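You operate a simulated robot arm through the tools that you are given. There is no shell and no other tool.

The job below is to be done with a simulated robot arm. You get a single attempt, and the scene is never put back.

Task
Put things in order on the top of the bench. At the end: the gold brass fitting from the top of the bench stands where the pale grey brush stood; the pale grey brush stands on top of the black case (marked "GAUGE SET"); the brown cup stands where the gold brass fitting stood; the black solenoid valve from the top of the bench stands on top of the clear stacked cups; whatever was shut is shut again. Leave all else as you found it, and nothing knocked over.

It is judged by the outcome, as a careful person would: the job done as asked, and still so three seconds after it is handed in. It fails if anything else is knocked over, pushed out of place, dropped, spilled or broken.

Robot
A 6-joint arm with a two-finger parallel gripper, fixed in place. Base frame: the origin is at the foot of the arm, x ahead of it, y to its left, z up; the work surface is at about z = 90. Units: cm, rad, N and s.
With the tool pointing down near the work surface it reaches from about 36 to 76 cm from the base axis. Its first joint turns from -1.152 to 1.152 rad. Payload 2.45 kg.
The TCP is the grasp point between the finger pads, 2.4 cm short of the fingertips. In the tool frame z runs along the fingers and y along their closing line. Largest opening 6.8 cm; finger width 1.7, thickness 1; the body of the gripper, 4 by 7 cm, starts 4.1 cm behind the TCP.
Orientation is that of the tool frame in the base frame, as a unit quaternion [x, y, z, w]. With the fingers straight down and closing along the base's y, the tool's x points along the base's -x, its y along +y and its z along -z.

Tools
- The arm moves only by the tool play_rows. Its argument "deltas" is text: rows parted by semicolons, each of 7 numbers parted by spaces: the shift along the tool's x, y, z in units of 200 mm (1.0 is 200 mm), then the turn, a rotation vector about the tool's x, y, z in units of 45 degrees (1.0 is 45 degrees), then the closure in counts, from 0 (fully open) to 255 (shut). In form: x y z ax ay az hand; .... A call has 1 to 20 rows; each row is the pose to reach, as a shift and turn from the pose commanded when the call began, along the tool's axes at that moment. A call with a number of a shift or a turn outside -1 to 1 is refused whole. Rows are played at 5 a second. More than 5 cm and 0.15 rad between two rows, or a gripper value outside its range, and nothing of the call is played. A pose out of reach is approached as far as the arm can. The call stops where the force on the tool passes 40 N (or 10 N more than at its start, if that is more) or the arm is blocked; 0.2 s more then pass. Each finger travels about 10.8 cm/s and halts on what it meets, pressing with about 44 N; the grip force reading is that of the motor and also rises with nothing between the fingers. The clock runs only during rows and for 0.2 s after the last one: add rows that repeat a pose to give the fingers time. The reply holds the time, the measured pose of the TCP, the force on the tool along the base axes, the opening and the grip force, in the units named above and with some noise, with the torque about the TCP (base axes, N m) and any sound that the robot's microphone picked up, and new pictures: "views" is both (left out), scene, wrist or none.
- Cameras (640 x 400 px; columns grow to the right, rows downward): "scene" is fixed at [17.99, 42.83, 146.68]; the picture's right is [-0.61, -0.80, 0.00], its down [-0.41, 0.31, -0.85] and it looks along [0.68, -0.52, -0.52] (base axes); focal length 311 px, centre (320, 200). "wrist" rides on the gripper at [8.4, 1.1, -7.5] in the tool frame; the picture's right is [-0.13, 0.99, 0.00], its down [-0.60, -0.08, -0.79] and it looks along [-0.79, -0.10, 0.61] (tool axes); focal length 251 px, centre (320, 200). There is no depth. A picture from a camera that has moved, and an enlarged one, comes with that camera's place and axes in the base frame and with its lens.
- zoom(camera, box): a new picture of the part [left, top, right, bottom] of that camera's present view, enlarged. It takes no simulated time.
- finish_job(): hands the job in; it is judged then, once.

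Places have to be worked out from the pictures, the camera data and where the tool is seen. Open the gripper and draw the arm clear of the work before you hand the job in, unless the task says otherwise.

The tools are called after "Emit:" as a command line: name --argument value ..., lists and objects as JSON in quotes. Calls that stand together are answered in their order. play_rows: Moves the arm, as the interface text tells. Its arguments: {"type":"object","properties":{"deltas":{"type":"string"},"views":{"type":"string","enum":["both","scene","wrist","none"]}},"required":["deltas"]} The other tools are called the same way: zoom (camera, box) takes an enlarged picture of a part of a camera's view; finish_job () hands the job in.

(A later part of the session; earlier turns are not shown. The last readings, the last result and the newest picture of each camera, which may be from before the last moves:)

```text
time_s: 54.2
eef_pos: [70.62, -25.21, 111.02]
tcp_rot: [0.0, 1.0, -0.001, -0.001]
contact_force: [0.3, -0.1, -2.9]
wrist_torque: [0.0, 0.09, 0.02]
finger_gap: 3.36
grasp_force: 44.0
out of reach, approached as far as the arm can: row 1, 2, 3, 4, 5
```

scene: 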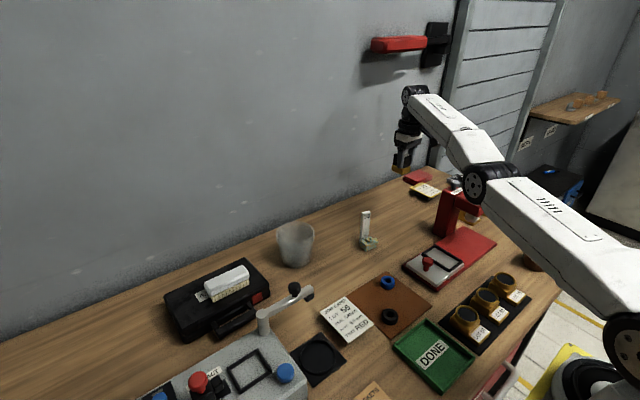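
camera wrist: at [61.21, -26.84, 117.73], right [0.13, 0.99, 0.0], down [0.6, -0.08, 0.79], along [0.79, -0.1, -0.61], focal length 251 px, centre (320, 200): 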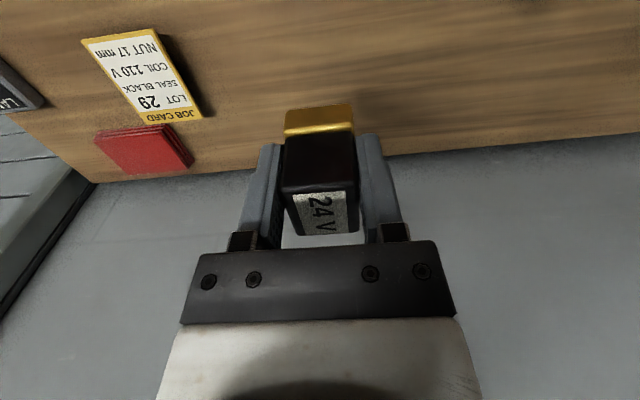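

The pose lags the command, as if the solver is stuck near a straight elbow. I hold the command for a few rows to see whether it converges.

Emit:
play_rows --deltas "0 0 0 0 0 0 255; 0 0 0 0 0 0 255; 0 0 0 0 0 0 255; 0 0 0 0 0 0 255; 0 0 0 0 0 0 255" --views "scene"

```text
time_s: 55.4
eef_pos: [70.8, -25.35, 110.97]
tcp_rot: [0.0, 1.0, 0.001, -0.001]
contact_force: [-0.4, 0.3, -2.6]
wrist_torque: [-0.01, 0.04, -0.01]
finger_gap: 3.35
grasp_force: 43.8
```

scene: 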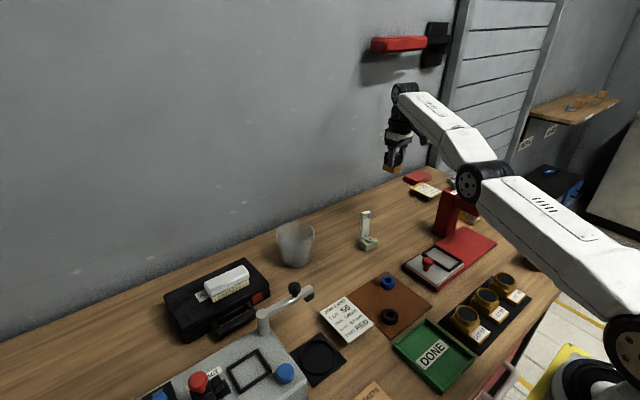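

The arm is at a straight-elbow singularity at r≈75 cm. Moving downward naturally bends the elbow, so I command down 6 cm and inward 4 cm (free space here, valve bottom stays near z≈100).

Emit:
play_rows --deltas "0.03 0 0.1 0 0 0 255; 0.08 0 0.2 0 0 0 255; 0.14 0 0.28 0 0 0 255; 0.2 0 0.32 0 0 0 255; 0.2 0 0.32 0 0 0 255" --views "none"

```text
time_s: 56.6
eef_pos: [70.96, -26.54, 106.19]
tcp_rot: [-0.001, 1.0, 0.0, -0.001]
contact_force: [0.3, -0.1, -2.4]
wrist_torque: [-0.01, 0.05, 0.02]
finger_gap: 3.39
grasp_force: 43.6
out of reach, approached as far as the arm can: row 1, 2, 3, 4, 5
```

Still on the reach sphere (r²+(z−97.4)²≈76.3²), so radial motion is ignored. I try a pure radial inward command of larger size, in clear space.

Emit:
play_rows --deltas "0.2 0.075 0 0 0 0 255; 0.4 0.15 0 0 0 0 255; 0.4 0.15 0 0 0 0 255; 0.4 0.15 0 0 0 0 255" --views "none"

```text
time_s: 57.6
eef_pos: [71.0, -26.46, 106.29]
tcp_rot: [-0.001, 1.0, 0.0, -0.001]
contact_force: [0.4, 0.5, -2.7]
wrist_torque: [0.0, 0.02, 0.01]
finger_gap: 3.36
grasp_force: 43.1
out of reach, approached as far as the arm can: row 1, 2, 3, 4
```

Pure radial motion is ignored entirely. I try tilting the tool slightly (fingers outward), which needs the wrist to come inward and may unlock the elbow.

Emit:
play_rows --deltas "0 0 0 0 -0.1 0 255; 0 0 0 0 -0.2 0 255; 0 0 0 0 -0.3 0 255; 0 0 0 0 -0.3 0 255" --views "scene"

```text
time_s: 58.8
eef_pos: [75.89, -29.2, 117.78]
tcp_rot: [-0.008, 0.968, -0.061, 0.245]
contact_force: [-0.7, 0.1, -2.9]
wrist_torque: [-0.02, 0.06, 0.02]
finger_gap: 3.37
grasp_force: 44.1
out of reach, approached as far as the arm can: row 1, 2, 3
stopped in row 4: the arm was blocked; the commanded pose is now the measured one
```

scene: 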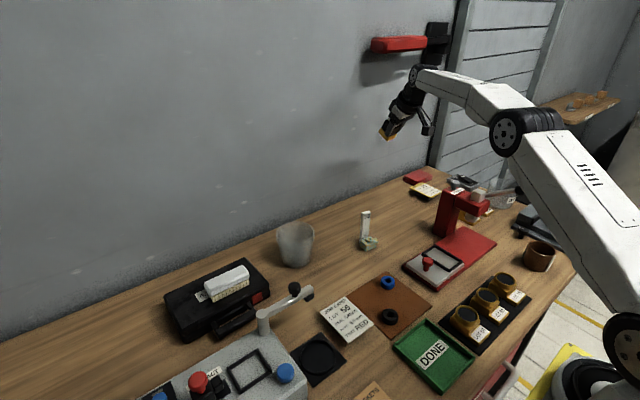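

The elbow unlocked, but the tool swung up and out to (75.9,-29.2,117.8), tilted ~29°, still holding the valve. I now bring it back smoothly to vertical and inward to about (63,-20,113).

Emit:
play_rows --deltas "0.083 0.060 -0.019 -0.0195 0.078 0.0025 255; 0.165 0.119 -0.037 -0.039 0.1565 0.005 255; 0.248 0.179 -0.056 -0.0585 0.235 0.0075 255; 0.33 0.238 -0.0745 -0.078 0.313 0.01 255; 0.413 0.298 -0.093 -0.0975 0.391 0.0125 255; 0.496 0.357 -0.112 -0.117 0.4695 0.015 255; 0.578 0.417 -0.130 -0.1365 0.548 0.0175 255; 0.661 0.4766 -0.149 -0.156 0.626 0.02 255; 0.661 0.4766 -0.149 -0.156 0.626 0.02 255" --views "both"

Emit:
zoom --camera "wrist" --box '[160, 50, 480, 250]'

```text
time_s: 60.8
eef_pos: [62.73, -20.16, 112.9]
tcp_rot: [0.001, 1.0, 0.0, 0.001]
contact_force: [-0.4, 0.1, -2.6]
wrist_torque: [-0.04, 0.08, 0.03]
finger_gap: 3.34
grasp_force: 43.9
camera wrist: at [54.36, -18.85, 120.42], right [0.13, 0.99, 0.0], down [0.6, -0.08, 0.8], along [0.79, -0.1, -0.61], focal length 251 px, centre (320, 200)
```

scene: 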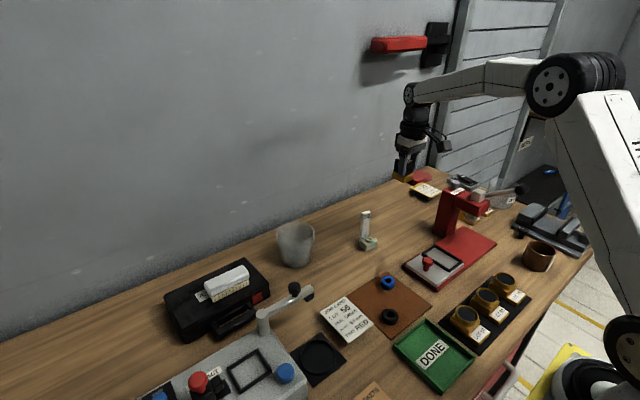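
wrist: 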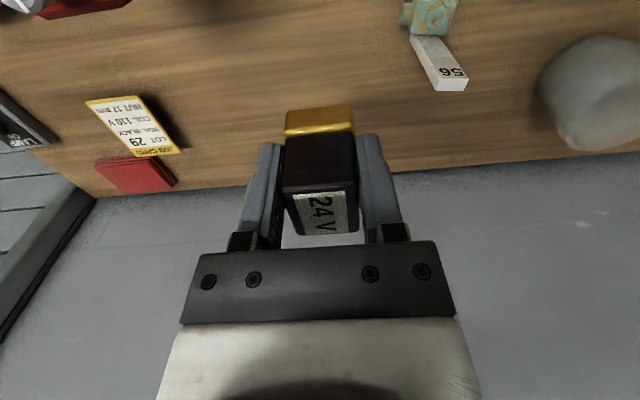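

```text
2.00 times, centred on (320, 150) of wrist
camera zoom: at [54.36, -18.85, 120.42], right [0.13, 0.99, 0.0], down [0.6, -0.08, 0.8], along [0.79, -0.1, -0.61], focal length 503 px, centre (320, 300)
```

zoom: 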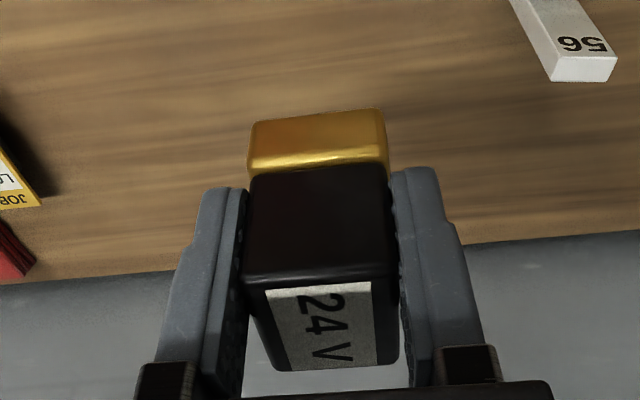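

Recovered: tool vertical, valve still firmly held, nothing disturbed. I carry it left at z≈113 (valve bottom ≈108, well over the fitting's tag) toward the clear cups for a look.

Emit:
play_rows --deltas "0.01 0.1 0 0 0 0 255; 0.02 0.22 0 0 0 0 255; 0.04 0.34 0 0 0 0 255; 0.06 0.46 0 0 0 0 255; 0.08 0.58 0 0 0 0 255; 0.1 0.7 0 0 0 0 255; 0.12 0.82 0 0 0 0 255; 0.14 0.94 0 0 0 0 255; 0.14 1.0 0 0 0 0 255; 0.14 1.0 0 0 0 0 255" --views "none"

Emit:
play_rows --deltas "0 0.1 0 0 0 0 255; 0 0.2 0 0 0 0 255; 0 0.3 0 0 0 0 255; 0 0.4 0 0 0 0 255; 0 0.5 0 0 0 0 255; 0 0.53 0 0 0 0 255; 0 0.53 0 0 0 0 255" --views "both"

Emit:
zoom --camera "wrist" --box '[240, 0, 440, 140]'

Emit:
zoom --camera "scene" --box '[255, 200, 345, 280]'

```text
time_s: 63.0
eef_pos: [60.36, 0.1, 112.83]
tcp_rot: [0.001, 1.0, 0.0, 0.002]
contact_force: [-0.5, 0.1, -3.7]
wrist_torque: [-0.02, 0.02, 0.01]
finger_gap: 3.36
grasp_force: 43.7
```

```text
time_s: 64.6
eef_pos: [59.99, 10.51, 112.81]
tcp_rot: [0.002, 1.0, -0.001, 0.002]
contact_force: [-0.1, -0.1, -2.5]
wrist_torque: [0.01, 0.01, -0.01]
finger_gap: 3.37
grasp_force: 43.6
camera wrist: at [51.65, 11.89, 120.29], right [0.13, 0.99, 0.0], down [0.6, -0.08, 0.8], along [0.79, -0.1, -0.61], focal length 251 px, centre (320, 200)
```

scene: 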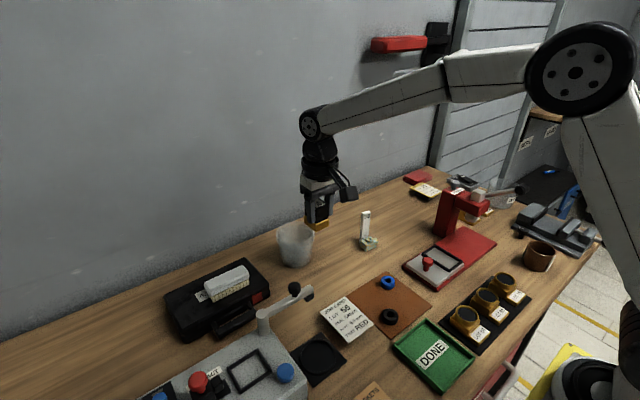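
wrist: 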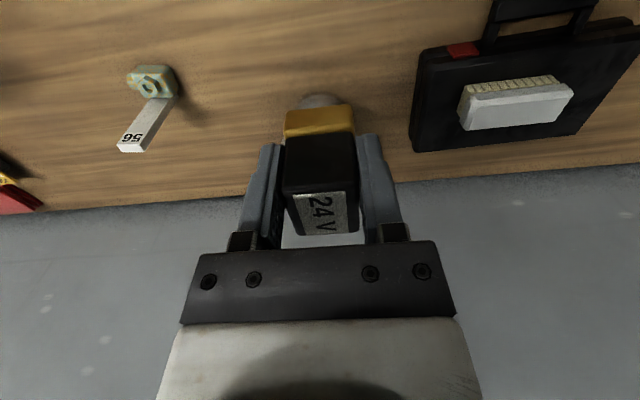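

```text
2.86 times, centred on (340, 70) of wrist
camera zoom: at [51.65, 11.89, 120.29], right [0.13, 0.99, 0.0], down [0.6, -0.08, 0.8], along [0.79, -0.1, -0.61], focal length 718 px, centre (263, 571)
```

zoom: 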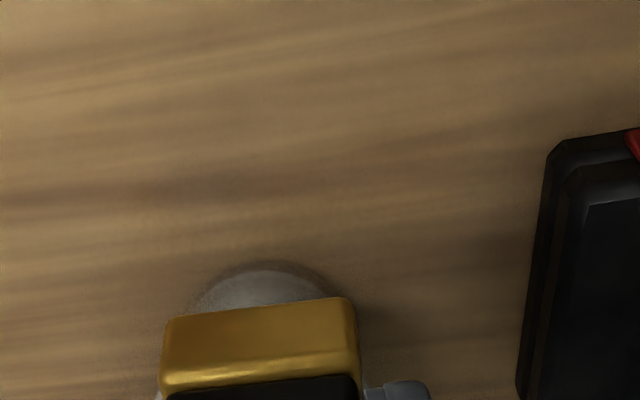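

```text
5.00 times, centred on (300, 240) of scene
camera zoom: at [17.99, 42.83, 146.68], right [-0.61, -0.8, 0.0], down [-0.41, 0.31, -0.85], along [0.68, -0.52, -0.52], focal length 1556 px, centre (420, 0)
```

zoom: 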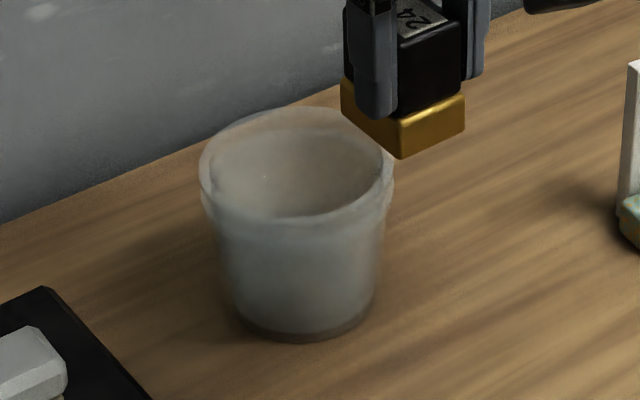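

The valve hides the cups from this angle. I shift right and up a bit to look into the cups unobstructed with the wrist camera.

Emit:
play_rows --deltas "0 -0.12 -0.05 0 0 0 255; 0 -0.24 -0.1 0 0 0 255; 0 -0.36 -0.15 0 0 0 255; 0 -0.48 -0.2 0 0 0 255; -0.05 -0.6 -0.25 0 0 0 255; -0.1 -0.7 -0.3 0 0 0 255; -0.1 -0.75 -0.3 0 0 0 255; -0.1 -0.75 -0.3 0 0 0 255" --views "wrist"

Emit:
zoom --camera "wrist" --box '[400, 20, 560, 140]'

```text
time_s: 66.4
eef_pos: [62.35, -4.33, 119.11]
tcp_rot: [0.0, 1.0, 0.0, 0.002]
contact_force: [-0.1, 0.0, -2.4]
wrist_torque: [-0.01, 0.03, -0.01]
finger_gap: 3.35
grasp_force: 43.8
camera wrist: at [53.85, -3.02, 126.55], right [0.13, 0.99, 0.0], down [0.6, -0.08, 0.8], along [0.79, -0.1, -0.61], focal length 251 px, centre (320, 200)
```

wrist: 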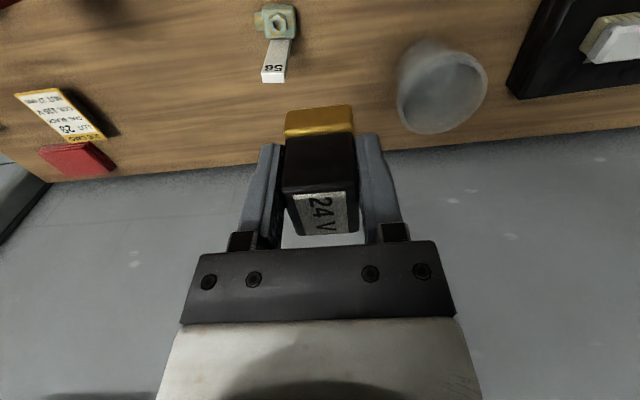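

```text
3.33 times, centred on (480, 80) of wrist
camera zoom: at [53.85, -3.02, 126.55], right [0.13, 0.99, 0.0], down [0.6, -0.08, 0.8], along [0.79, -0.1, -0.61], focal length 838 px, centre (-213, 600)
```

zoom: 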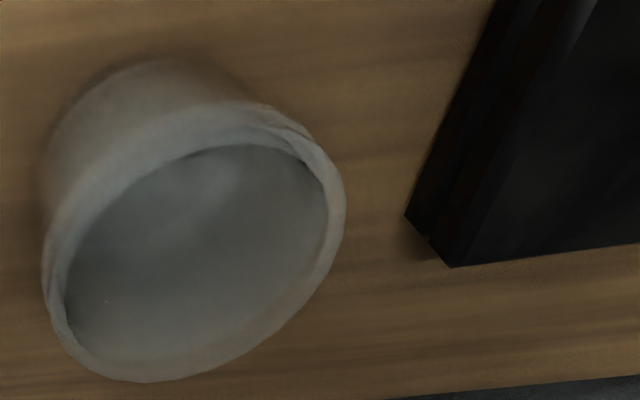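

Cups' axis is at about (71.7,9.4), rim ≈ z 99–100, open at the top, so the valve must be lowered inside. To have room for the fingers and palm I will first set the valve down on a free patch of bench near (60.5,0.5) and regrip it centrally and higher.

Emit:
play_rows --deltas "0.05 0.08 0.05 0 0 0 255; 0.1 0.16 0.15 0 0 0 255; 0.1425 0.24 0.27 0 0 0 255; 0.1425 0.24 0.4 0 0 0 255; 0.1425 0.24 0.54 0 0 0 255; 0.1425 0.24 0.68 0 0 0 255; 0.1425 0.24 0.82 0 0 0 255; 0.1425 0.24 0.95 0 0 0 255; 0.1425 0.24 0.95 0 0 0 255" --views "both"

```text
time_s: 68.4
eef_pos: [59.09, 0.13, 99.94]
tcp_rot: [0.001, 1.0, -0.001, 0.001]
contact_force: [-0.9, 0.4, -2.7]
wrist_torque: [0.0, 0.03, 0.01]
finger_gap: 3.37
grasp_force: 43.8
camera wrist: at [50.67, 1.39, 107.44], right [0.13, 0.99, 0.0], down [0.6, -0.08, 0.8], along [0.79, -0.1, -0.61], focal length 251 px, centre (320, 200)
```

scene: 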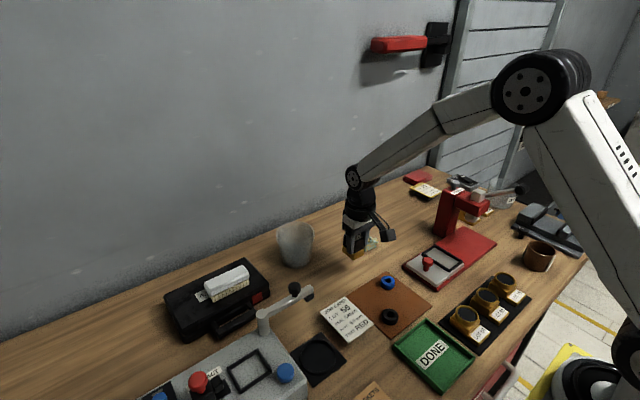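
wrist: 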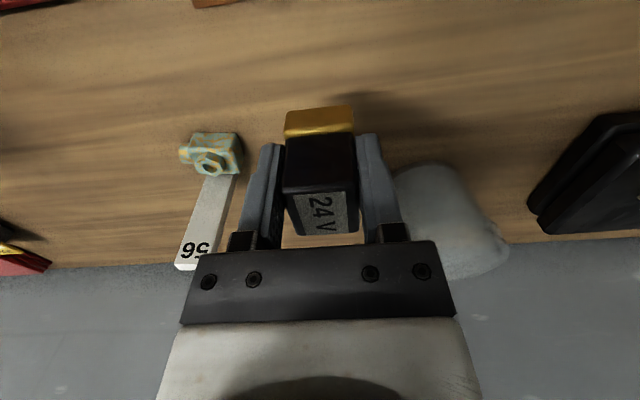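

Clear spot beneath. I lower to about 4 mm above the bench, then creep to contact.

Emit:
play_rows --deltas "0 0 0.08 0 0 0 255; 0 0 0.16 0 0 0 255; 0 0 0.22 0 0 0 255; 0 0 0.24 0 0 0 255; 0 0 0.24 0 0 0 255" --views "none"

Emit:
play_rows --deltas "0 0 0.006 0 0 0 255; 0 0 0.012 0 0 0 255; 0 0 0.012 0 0 0 255" --views "none"

```text
time_s: 69.6
eef_pos: [59.27, 0.26, 95.14]
tcp_rot: [0.0, 1.0, -0.001, 0.002]
contact_force: [-0.2, 0.1, -2.8]
wrist_torque: [-0.01, 0.03, 0.02]
finger_gap: 3.38
grasp_force: 44.0
```

```text
time_s: 70.4
eef_pos: [59.25, 0.29, 94.89]
tcp_rot: [0.0, 1.0, -0.001, 0.003]
contact_force: [0.1, 0.6, -3.5]
wrist_torque: [-0.04, 0.04, -0.02]
finger_gap: 3.38
grasp_force: 44.4
```

Emit:
play_rows --deltas "0 0 0.005 0 0 0 255; 0 0 0.01 0 0 0 255; 0 0 0.01 0 0 0 255" --views "none"

```text
time_s: 71.2
eef_pos: [59.42, 0.39, 94.55]
tcp_rot: [0.0, 1.0, -0.001, 0.003]
contact_force: [-0.2, 0.6, -0.7]
wrist_torque: [0.02, 0.07, -0.02]
finger_gap: 3.37
grasp_force: 43.8
```

Emit:
play_rows --deltas "0 0 0.004 0 0 0 255; 0 0 0.006 0 0 0 255; 0 0 0.006 0 0 0 255" --views "none"

```text
time_s: 72.0
eef_pos: [59.45, 0.4, 94.67]
tcp_rot: [0.0, 1.0, -0.001, 0.003]
contact_force: [-4.4, -2.2, 12.6]
wrist_torque: [0.18, 0.43, 0.12]
finger_gap: 3.38
grasp_force: 44.3
```

Seated on the bench (12 N). I release, rise slightly with the fingers still straddling it, and look.

Emit:
play_rows --deltas "0 0 -0.003 0 0 0 120; 0 0 -0.003 0 0 0 100; 0 0 -0.003 0 0 0 70; 0 0 -0.003 0 0 0 30; 0 0 -0.003 0 0 0 0; 0 0 -0.02 0 0 0 0; 0 0 -0.035 0 0 0 0; 0 0 -0.035 0 0 0 0" --views "both"

Emit:
zoom --camera "wrist" --box '[160, 50, 480, 250]'

Emit:
zoom --camera "scene" --box '[310, 190, 410, 280]'

```text
time_s: 73.8
eef_pos: [59.26, 0.52, 95.21]
tcp_rot: [0.0, 1.0, -0.001, 0.001]
contact_force: [-1.1, 0.3, -0.1]
wrist_torque: [0.02, 0.04, 0.0]
finger_gap: 6.81
grasp_force: 0.0
camera wrist: at [50.9, 1.73, 102.69], right [0.13, 0.99, 0.0], down [0.6, -0.08, 0.8], along [0.79, -0.1, -0.61], focal length 251 px, centre (320, 200)
```

scene: 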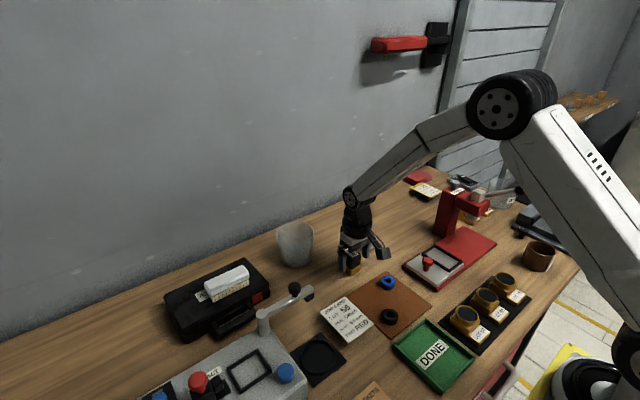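
wrist: 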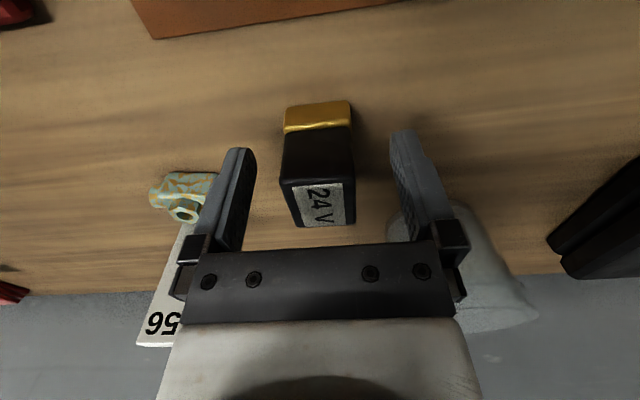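

```text
2.00 times, centred on (320, 150) of wrist
camera zoom: at [50.9, 1.73, 102.69], right [0.13, 0.99, 0.0], down [0.6, -0.08, 0.8], along [0.79, -0.1, -0.61], focal length 503 px, centre (320, 300)
```

zoom: 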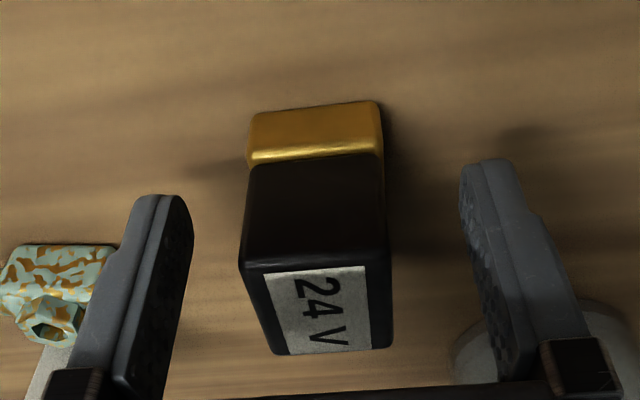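

```text
4.44 times, centred on (360, 235) of scene
camera zoom: at [17.99, 42.83, 146.68], right [-0.61, -0.8, 0.0], down [-0.41, 0.31, -0.85], along [0.68, -0.52, -0.52], focal length 1383 px, centre (142, 44)
```

zoom: 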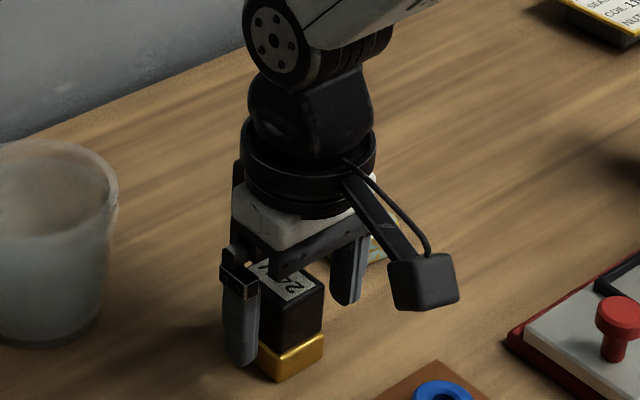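

The valve stands upright with its centre about 1.35 cm further out than the TCP. I slide the open fingers outward along its sides to centre, then regrip at this higher position.

Emit:
play_rows --deltas "-0.03 0 0 0 0 0 0; -0.0675 0.002 0 0 0 0 0; -0.0675 0.002 0 0 0 0 60; -0.0675 0.002 0 0 0 0 110; -0.0675 0.002 0 0 0 0 160; -0.0675 0.002 0 0 0 0 255; -0.0675 0.002 0 0 0 0 255; -0.0675 0.002 0 0 0 0 255" --views "both"

Emit:
zoom --camera "wrist" --box '[160, 50, 480, 250]'

Emit:
zoom --camera "scene" --box '[310, 190, 410, 280]'

```text
time_s: 75.6
eef_pos: [60.75, 0.46, 95.33]
tcp_rot: [0.0, 1.0, -0.001, 0.003]
contact_force: [0.7, 0.8, -0.7]
wrist_torque: [0.05, 0.02, 0.0]
finger_gap: 3.36
grasp_force: 43.4
camera wrist: at [52.31, 1.69, 102.79], right [0.13, 0.99, 0.0], down [0.6, -0.08, 0.8], along [0.79, -0.1, -0.61], focal length 251 px, centre (320, 200)
```

scene: 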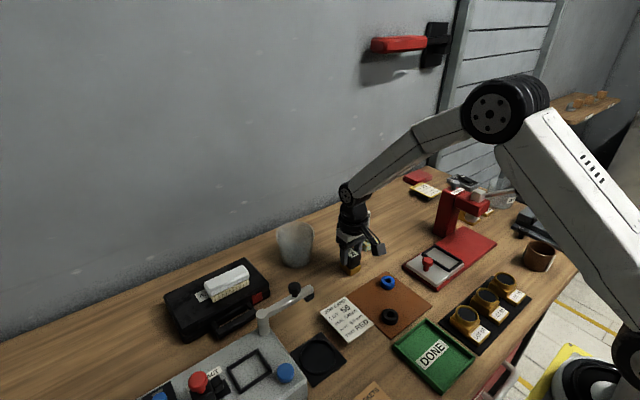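
wrist: 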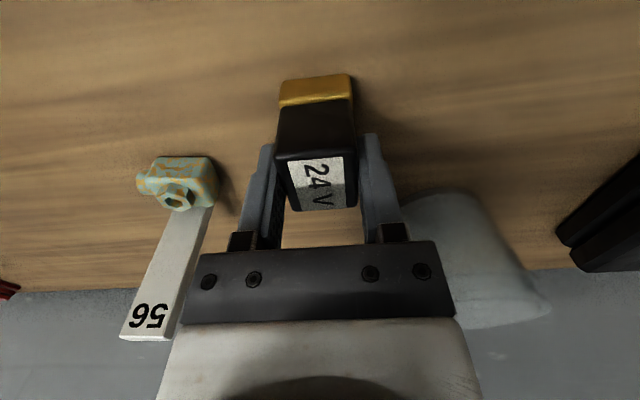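

```text
2.00 times, centred on (320, 150) of wrist
camera zoom: at [52.31, 1.69, 102.79], right [0.13, 0.99, 0.0], down [0.6, -0.08, 0.8], along [0.79, -0.1, -0.61], focal length 503 px, centre (320, 300)
```

zoom: 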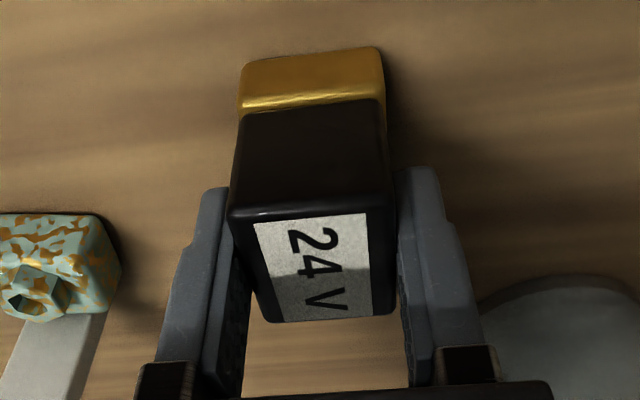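

```text
4.44 times, centred on (360, 235) of scene
camera zoom: at [17.99, 42.82, 146.68], right [-0.61, -0.8, 0.0], down [-0.41, 0.31, -0.85], along [0.68, -0.52, -0.52], focal length 1383 px, centre (142, 44)
```

zoom: 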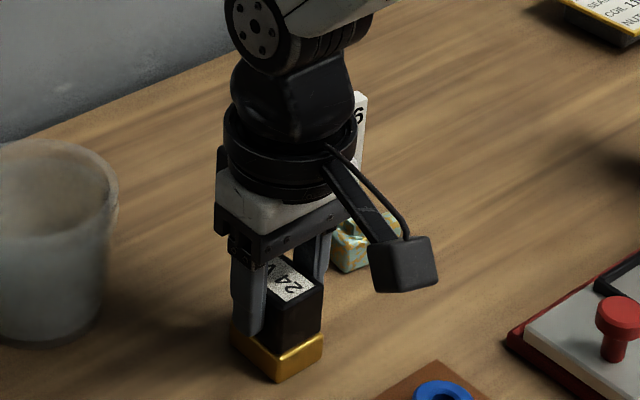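

Regripped: the valve is now centred on the TCP, which is 5.3 cm above its base. I lift 14 cm and carry it over the cups' axis at about (71.7,9.4).

Emit:
play_rows --deltas "0 0 -0.03 0 0 0 255; 0 0 -0.12 0 0 0 255; 0 0 -0.24 0 0 0 255; 0 0 -0.36 0 0 0 255; 0 0 -0.48 0 0 0 255; 0 0 -0.6 0 0 0 255; 0 0 -0.7 0 0 0 255; -0.09 0.074 -0.7 0 0 0 255; -0.18 0.148 -0.7 0 0 0 255; -0.27 0.222 -0.7 0 0 0 255; -0.36 0.296 -0.7 0 0 0 255; -0.45 0.37 -0.7 0 0 0 255; -0.52 0.43 -0.7 0 0 0 255; -0.5475 0.4475 -0.7 0 0 0 255; -0.5475 0.4475 -0.7 0 0 0 255" --views "both"

Emit:
zoom --camera "scene" --box '[245, 180, 345, 280]'

Emit:
zoom --camera "wrist" --box '[200, 20, 440, 200]'

```text
time_s: 78.8
eef_pos: [71.62, 9.57, 109.41]
tcp_rot: [0.0, 1.0, 0.0, 0.002]
contact_force: [0.9, -0.6, -2.1]
wrist_torque: [0.01, 0.01, -0.04]
finger_gap: 3.34
grasp_force: 44.1
camera wrist: at [63.2, 10.85, 116.83], right [0.13, 0.99, 0.0], down [0.6, -0.08, 0.8], along [0.79, -0.1, -0.61], focal length 251 px, centre (320, 200)
```

scene: 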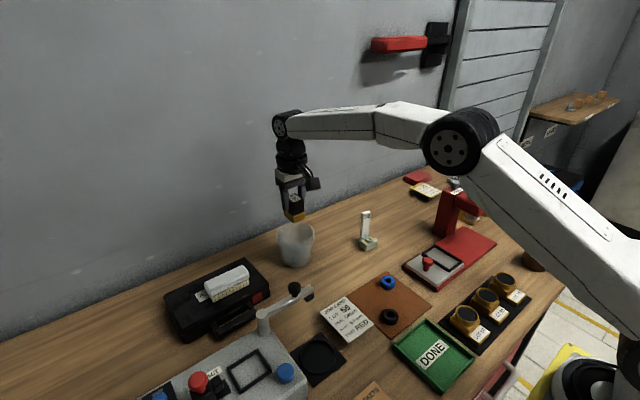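
wrist: 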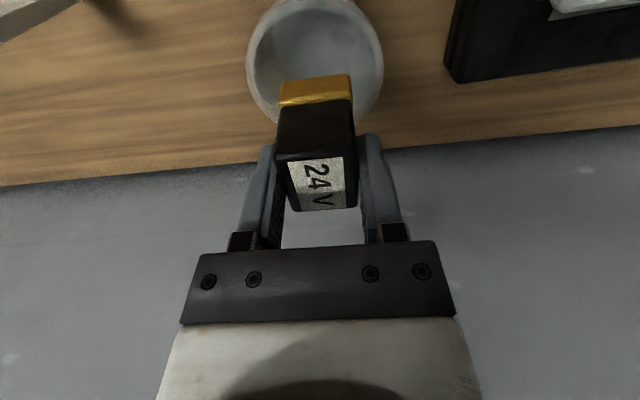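

```text
4.00 times, centred on (295, 230) of scene
camera zoom: at [17.99, 42.83, 146.68], right [-0.61, -0.8, 0.0], down [-0.41, 0.31, -0.85], along [0.68, -0.52, -0.52], focal length 1245 px, centre (420, 80)
```

zoom: 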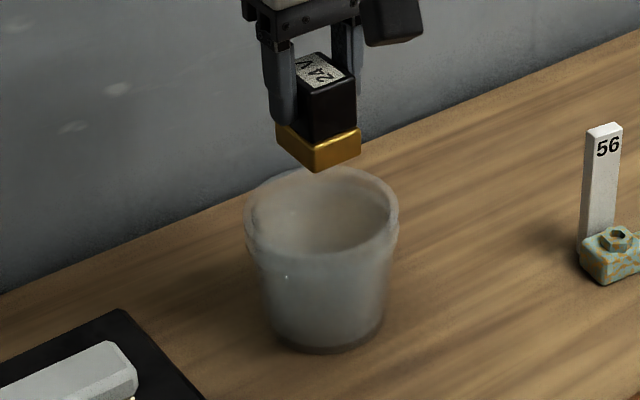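

```text
2.22 times, centred on (320, 110) of wrist
camera zoom: at [63.2, 10.85, 116.83], right [0.13, 0.99, 0.0], down [0.6, -0.08, 0.8], along [0.79, -0.1, -0.61], focal length 559 px, centre (320, 400)
```

zoom: 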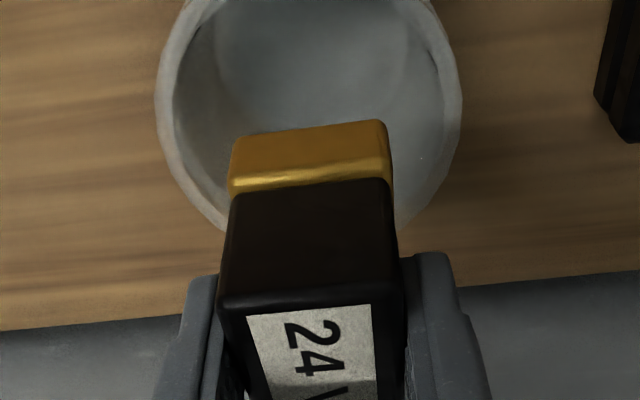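

The valve hangs over the cups. I zoom in on both views to measure the rim against the valve more exactly before lowering.

Emit:
zoom --camera "wrist" --box '[230, 0, 400, 130]'

Emit:
zoom --camera "scene" --box '[270, 210, 320, 270]'

```text
3.08 times, centred on (315, 65) of wrist
camera zoom: at [63.2, 10.85, 116.83], right [0.13, 0.99, 0.0], down [0.6, -0.08, 0.8], along [0.79, -0.1, -0.61], focal length 774 px, centre (335, 615)
```

zoom: 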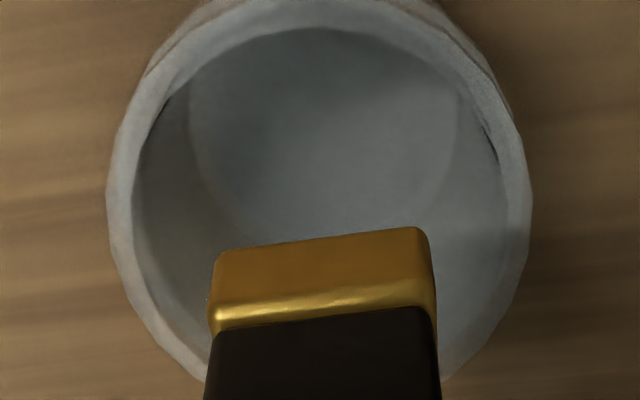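

```text
6.67 times, centred on (295, 240) of scene
camera zoom: at [17.99, 42.83, 146.68], right [-0.61, -0.8, 0.0], down [-0.41, 0.31, -0.85], along [0.68, -0.52, -0.52], focal length 2074 px, centre (487, -67)
```

zoom: 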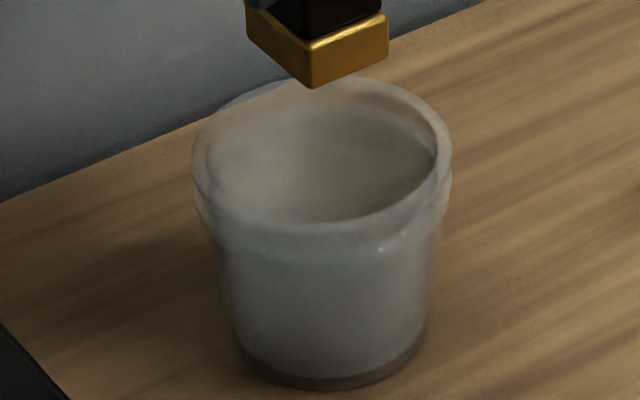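

Measured in both views, the cups' axis is about (72.3,9.25), so the valve needs to shift ≈ +0.7 x, −0.3 y. I make that shift and lower until the valve base is just inside the rim, then check.

Emit:
play_rows --deltas "-0.018 -0.008 0 0 0 0 255; -0.035 -0.015 0 0 0 0 255; -0.035 -0.015 0.06 0 0 0 255; -0.035 -0.015 0.12 0 0 0 255; -0.035 -0.015 0.18 0 0 0 255; -0.035 -0.015 0.24 0 0 0 255; -0.035 -0.015 0.3 0 0 0 255; -0.035 -0.015 0.3 0 0 0 255" --views "both"

Emit:
zoom --camera "wrist" --box '[220, 20, 420, 170]'

Emit:
zoom --camera "scene" --box '[260, 190, 330, 270]'

```text
time_s: 80.6
eef_pos: [72.48, 8.96, 103.87]
tcp_rot: [0.001, 1.0, 0.0, 0.009]
contact_force: [-0.5, -2.5, 34.6]
wrist_torque: [-0.14, 0.11, -0.03]
finger_gap: 3.4
grasp_force: 43.9
camera wrist: at [63.93, 10.3, 111.18], right [0.13, 0.99, 0.0], down [0.59, -0.08, 0.8], along [0.8, -0.1, -0.59], focal length 251 px, centre (320, 200)
```

scene: 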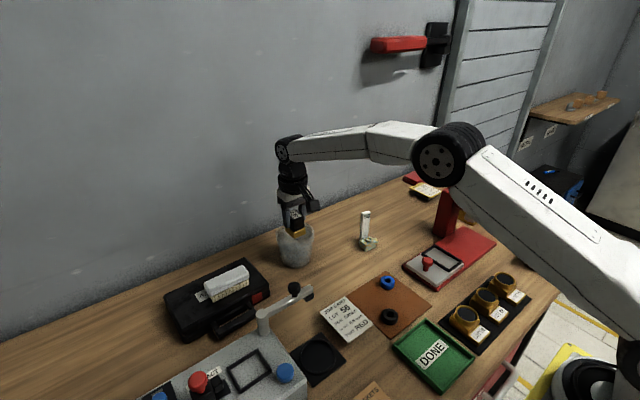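
wrist: 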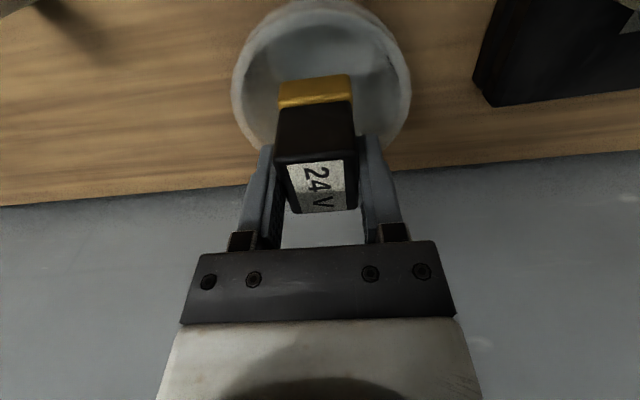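

```text
2.67 times, centred on (320, 95) of wrist
camera zoom: at [63.93, 10.3, 111.18], right [0.13, 0.99, 0.0], down [0.59, -0.08, 0.8], along [0.8, -0.1, -0.59], focal length 670 px, centre (320, 480)
```

zoom: 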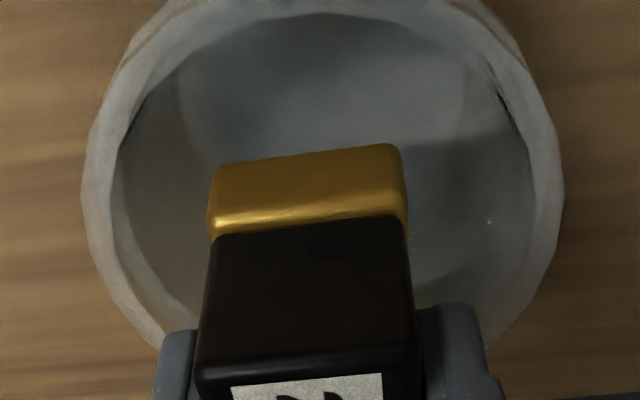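

```text
5.00 times, centred on (295, 230) of scene
camera zoom: at [17.9, 42.81, 146.69], right [-0.61, -0.79, 0.0], down [-0.41, 0.31, -0.86], along [0.68, -0.52, -0.52], focal length 1556 px, centre (445, 50)
```

zoom: 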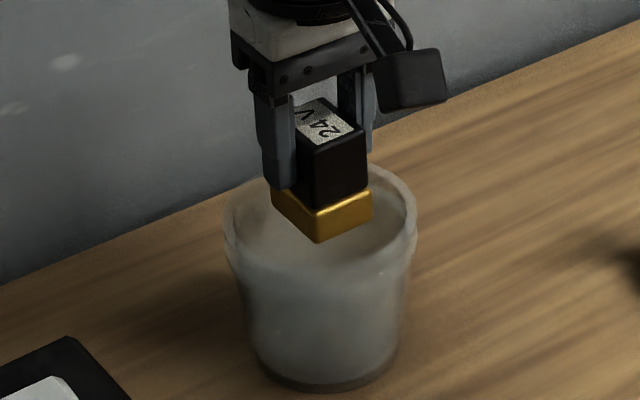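

Unexpectedly the valve met a flat support at about rim height (34 N, centred torque), so the clear cups have a solid top at z≈98.6 and the valve is already resting on it. I ease up in small steps to relieve the pressing.

Emit:
play_rows --deltas "0 0 -0.005 0 0 0 255; 0 0 -0.012 0 0 0 255; 0 0 -0.018 0 0 0 255; 0 0 -0.018 0 0 0 255" --views "both"

Emit:
zoom --camera "scene" --box '[260, 190, 330, 270]'

Emit:
zoom --camera "wrist" --box '[220, 20, 420, 170]'

```text
time_s: 81.6
eef_pos: [72.42, 9.02, 103.73]
tcp_rot: [0.0, 1.0, -0.001, 0.006]
contact_force: [7.7, -0.8, 19.5]
wrist_torque: [-0.01, -0.88, -0.02]
finger_gap: 3.36
grasp_force: 44.2
camera wrist: at [63.94, 10.32, 111.26], right [0.13, 0.99, 0.0], down [0.59, -0.08, 0.8], along [0.79, -0.1, -0.6], focal length 251 px, centre (320, 200)
```

scene: 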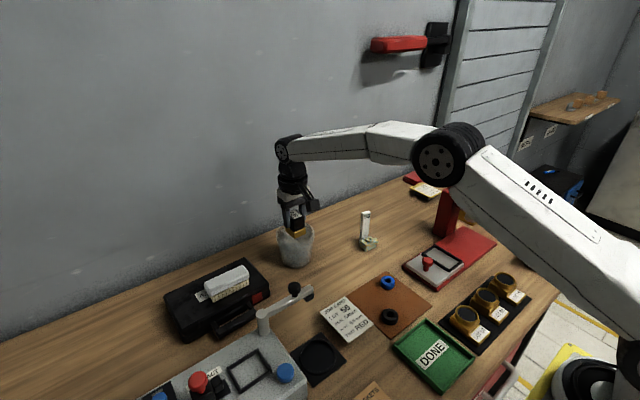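
wrist: 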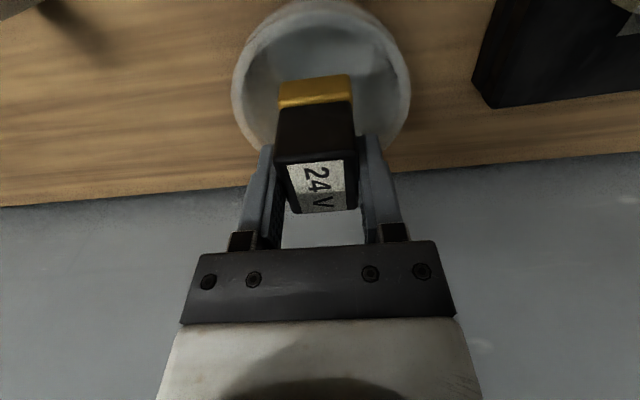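

```text
5.00 times, centred on (295, 230) of scene
camera zoom: at [17.96, 42.82, 146.68], right [-0.61, -0.8, 0.0], down [-0.41, 0.31, -0.85], along [0.68, -0.52, -0.52], focal length 1556 px, centre (445, 50)
```

zoom: 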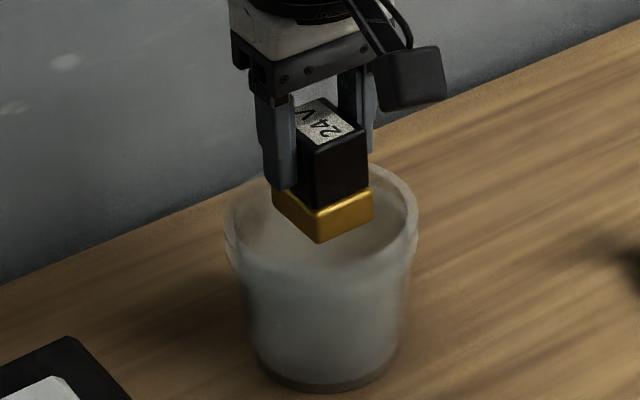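

```text
2.67 times, centred on (320, 95) of wrist
camera zoom: at [63.94, 10.32, 111.26], right [0.13, 0.99, 0.0], down [0.59, -0.08, 0.8], along [0.79, -0.1, -0.6], focal length 670 px, centre (320, 480)
```

zoom: 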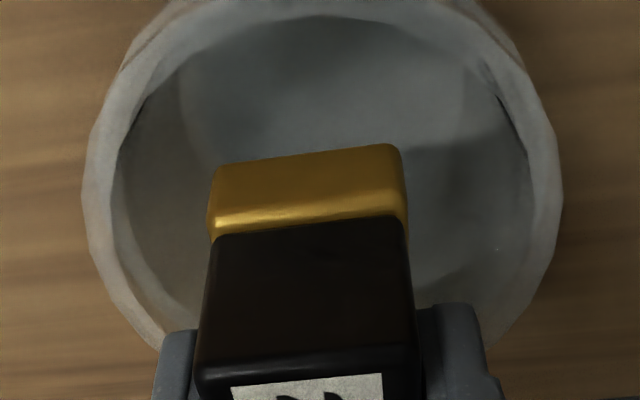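

Still 19 N with some residual lateral friction; I ease up another 1.5 mm.

Emit:
play_rows --deltas "0 0 -0.004 0 0 0 255; 0 0 -0.008 0 0 0 255; 0 0 -0.008 0 0 0 255" --views "none"

```text
time_s: 82.4
eef_pos: [72.35, 9.05, 103.86]
tcp_rot: [0.0, 1.0, -0.001, 0.003]
contact_force: [3.4, 0.3, 15.2]
wrist_torque: [0.07, -0.62, -0.01]
finger_gap: 3.34
grasp_force: 44.2
```

Emit:
play_rows --deltas "0 0 -0.004 0 0 0 255; 0 0 -0.007 0 0 0 255; 0 0 -0.007 0 0 0 255" --views "none"

```text
time_s: 83.2
eef_pos: [72.23, 9.05, 103.8]
tcp_rot: [0.001, 1.0, -0.002, 0.002]
contact_force: [-0.8, -1.3, 11.3]
wrist_torque: [-0.02, -0.27, -0.05]
finger_gap: 3.37
grasp_force: 44.4
```

Emit:
play_rows --deltas "0 0 -0.003 0 0 0 255; 0 0 -0.006 0 0 0 255; 0 0 -0.006 0 0 0 255" --views "none"

```text
time_s: 84.0
eef_pos: [72.2, 9.0, 103.92]
tcp_rot: [0.0, 1.0, -0.001, 0.001]
contact_force: [1.3, -0.9, 2.7]
wrist_torque: [-0.03, -0.12, -0.06]
finger_gap: 3.39
grasp_force: 44.1
```

Only light contact remains (~5 N). I open the fingers by just a few millimetres and verify the valve stays put before backing off.

Emit:
play_rows --deltas "0 0 0 0 0 0 124; 0 0 0 0 0 0 120; 0 0 0 0 0 0 114; 0 0 0 0 0 0 114; 0 0 0 0 0 0 114" --views "both"

Emit:
zoom --camera "scene" --box '[260, 190, 330, 270]'

Emit:
zoom --camera "wrist" --box '[220, 50, 420, 200]'

```text
time_s: 85.2
eef_pos: [72.21, 9.07, 103.95]
tcp_rot: [0.0, 1.0, 0.0, 0.002]
contact_force: [0.2, 0.3, -0.4]
wrist_torque: [0.0, 0.02, -0.01]
finger_gap: 3.74
grasp_force: 0.1
camera wrist: at [63.87, 10.45, 111.44], right [0.13, 0.99, 0.0], down [0.6, -0.08, 0.8], along [0.79, -0.1, -0.61], focal length 251 px, centre (320, 200)
```

scene: 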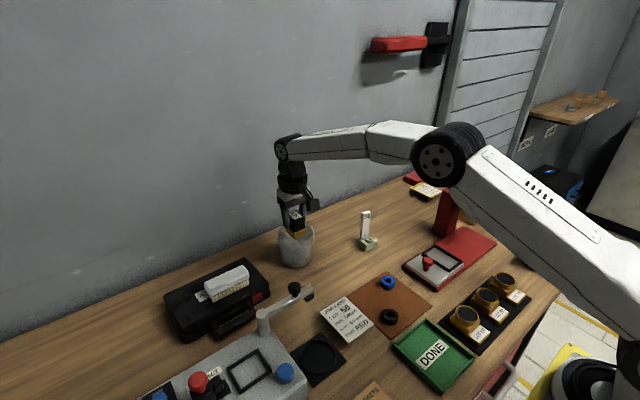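
wrist: 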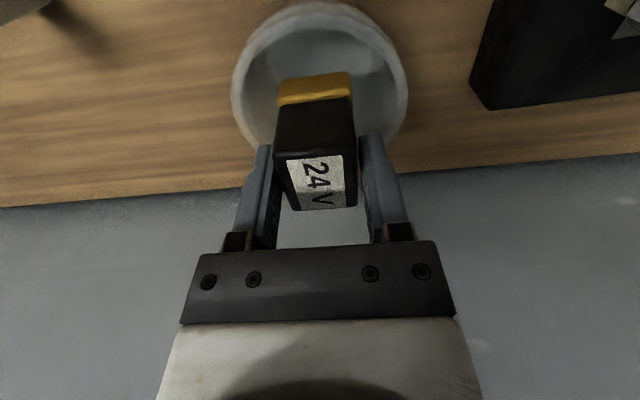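

```text
5.00 times, centred on (295, 230) of scene
camera zoom: at [17.99, 42.83, 146.68], right [-0.61, -0.8, 0.0], down [-0.41, 0.31, -0.85], along [0.68, -0.52, -0.52], focal length 1556 px, centre (445, 50)
```

zoom: 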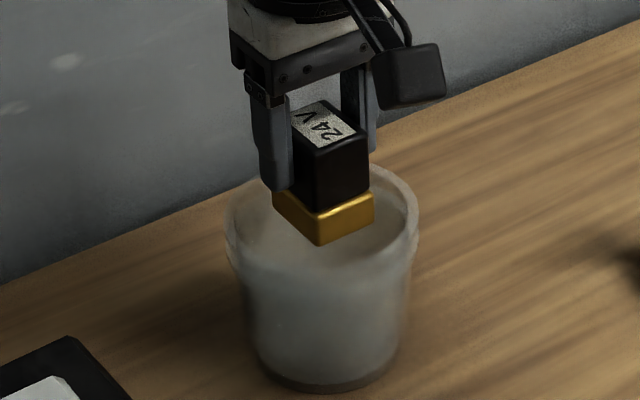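

```text
2.67 times, centred on (320, 125) of wrist
camera zoom: at [63.87, 10.45, 111.44], right [0.13, 0.99, 0.0], down [0.6, -0.08, 0.8], along [0.79, -0.1, -0.61], focal length 670 px, centre (320, 400)
```

zoom: 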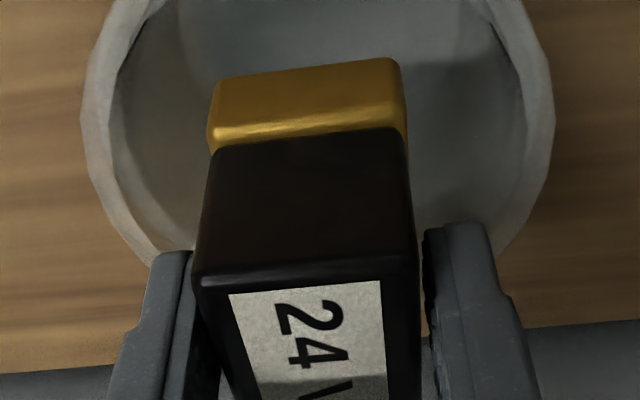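

The valve stands on the cups unaided. I open the fingers fully and rise straight up.

Emit:
play_rows --deltas "0 0 0 0 0 0 95; 0 0 0 0 0 0 70; 0 0 0 0 0 0 35; 0 0 0 0 0 0 0; 0 0 0 0 0 0 0; 0 0 -0.05 0 0 0 0; 0 0 -0.13 0 0 0 0; 0 0 -0.22 0 0 0 0; 0.03 0 -0.32 0 0 0 0; 0.08 0 -0.42 0 0 0 0; 0.14 0 -0.5 0 0 0 0; 0.2 0 -0.55 0 0 0 0; 0.2 0 -0.55 0 0 0 0" --views "both"

Emit:
zoom --camera "scene" --box '[240, 180, 400, 290]'

Emit:
zoom --camera "wrist" --box '[220, 0, 420, 150]'

```text
time_s: 88.0
eef_pos: [68.28, 9.2, 115.08]
tcp_rot: [0.0, 1.0, -0.001, 0.002]
contact_force: [-0.2, 0.2, 0.2]
wrist_torque: [-0.03, -0.02, 0.0]
finger_gap: 6.78
grasp_force: 0.0
camera wrist: at [59.89, 10.49, 122.49], right [0.13, 0.99, 0.0], down [0.6, -0.08, 0.8], along [0.79, -0.1, -0.61], focal length 251 px, centre (320, 200)
```

scene: 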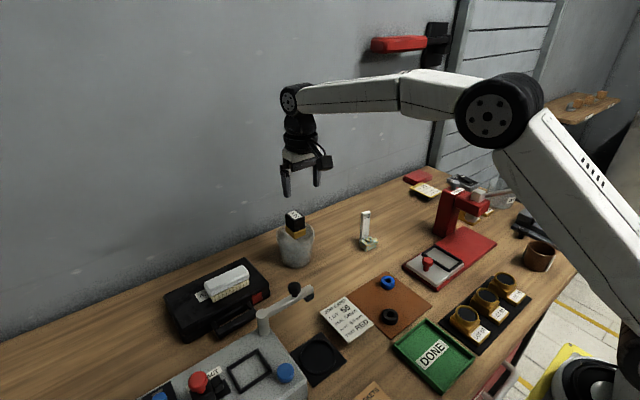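
wrist: 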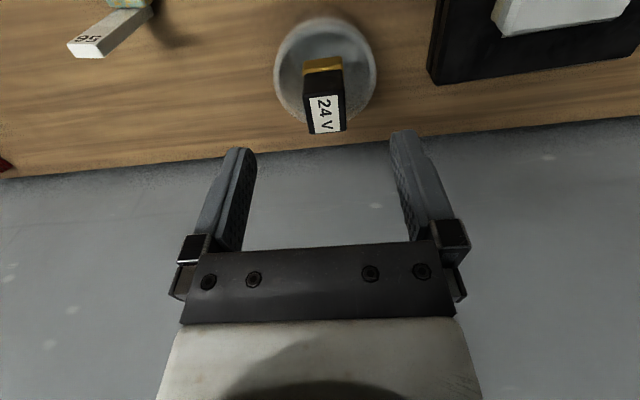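

```text
3.64 times, centred on (320, 235) of scene
camera zoom: at [17.99, 42.83, 146.68], right [-0.61, -0.8, 0.0], down [-0.41, 0.31, -0.85], along [0.68, -0.52, -0.52], focal length 1132 px, centre (320, 73)
```

zoom: 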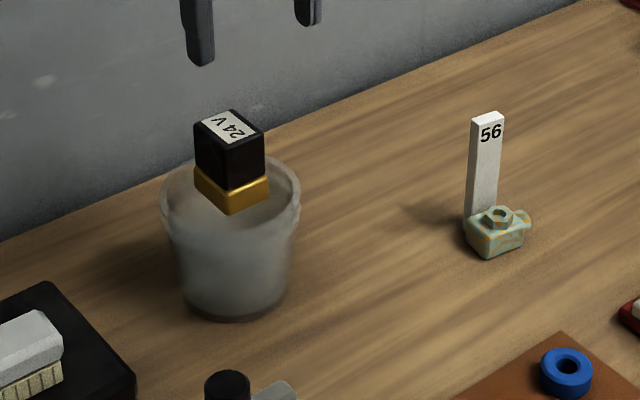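

```text
2.67 times, centred on (320, 75) of wrist
camera zoom: at [59.89, 10.49, 122.49], right [0.13, 0.99, 0.0], down [0.6, -0.08, 0.8], along [0.79, -0.1, -0.61], focal length 670 px, centre (320, 533)
```

zoom: 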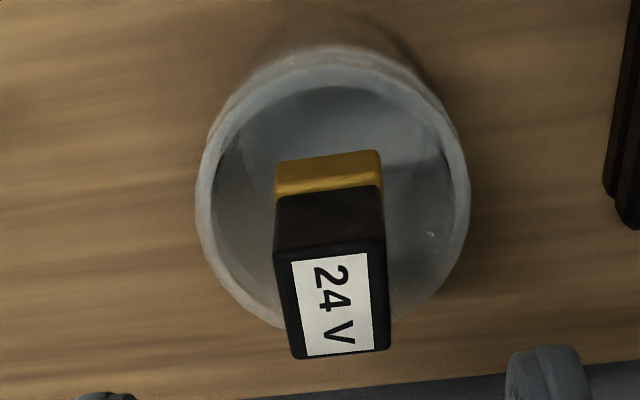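

The valve now stands centred on the cups. Next is the brown cup at about (31.5,-39); I retract inward first at height, well clear of the ram and its lever.

Emit:
play_rows --deltas "0.15 -0.07 -0.03 0 0 0 0; 0.3 -0.15 -0.06 0 0 0 0; 0.46 -0.23 -0.09 0 0 0 0; 0.62 -0.31 -0.12 0 0 0 0; 0.78 -0.39 -0.15 0 0 0 0; 0.915 -0.46 -0.15 0 0 0 0; 0.915 -0.46 -0.15 0 0 0 0" --views "none"

Emit:
play_rows --deltas "0.12 -0.16 0 0 0 0.12 0; 0.24 -0.32 0 0 0 0.25 0; 0.36 -0.48 0 0 0 0.38 0; 0.48 -0.64 0 0 0 0.52 0; 0.58 -0.8 0 0 0 0.66 0; 0.68 -0.92 0 0 0 0.8 0; 0.75 -1.0 0 0 0 0.9 0; 0.75 -1.0 0 0 0 1.0 0; 0.75 -1.0 0 0 0 1.0 0" --views "both"

```text
time_s: 89.6
eef_pos: [49.84, -0.03, 117.77]
tcp_rot: [0.001, 1.0, -0.001, 0.003]
contact_force: [0.0, -0.2, -0.8]
wrist_torque: [-0.01, -0.01, 0.01]
finger_gap: 6.81
grasp_force: 0.0
```

```text
time_s: 91.6
eef_pos: [34.82, -20.02, 118.12]
tcp_rot: [0.384, 0.923, 0.0, 0.004]
contact_force: [0.6, -1.5, -0.8]
wrist_torque: [0.0, -0.02, 0.02]
finger_gap: 6.81
grasp_force: 0.0
camera wrist: at [29.67, -13.15, 125.61], right [0.79, 0.61, 0.0], down [0.37, -0.48, 0.8], along [0.49, -0.63, -0.61], focal length 251 px, centre (320, 200)
```

scene: 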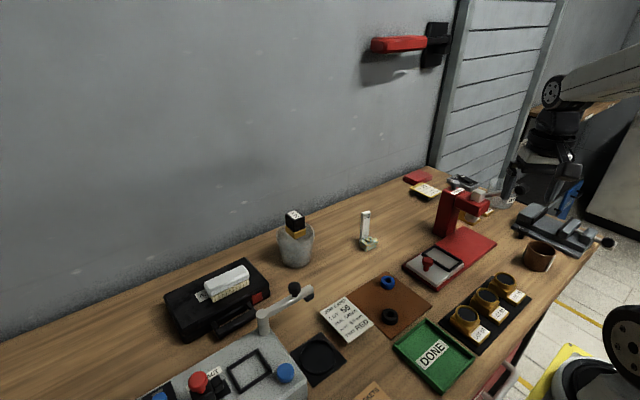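
wrist: 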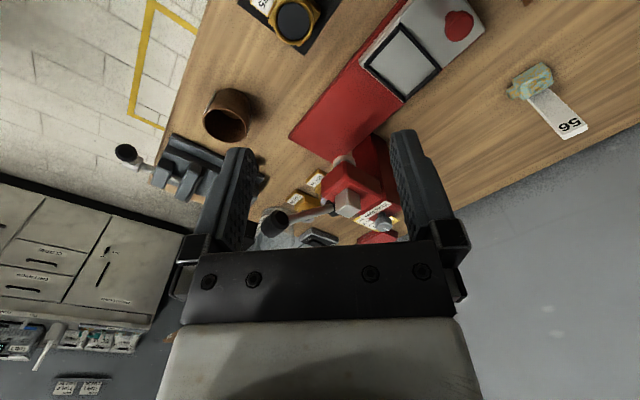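

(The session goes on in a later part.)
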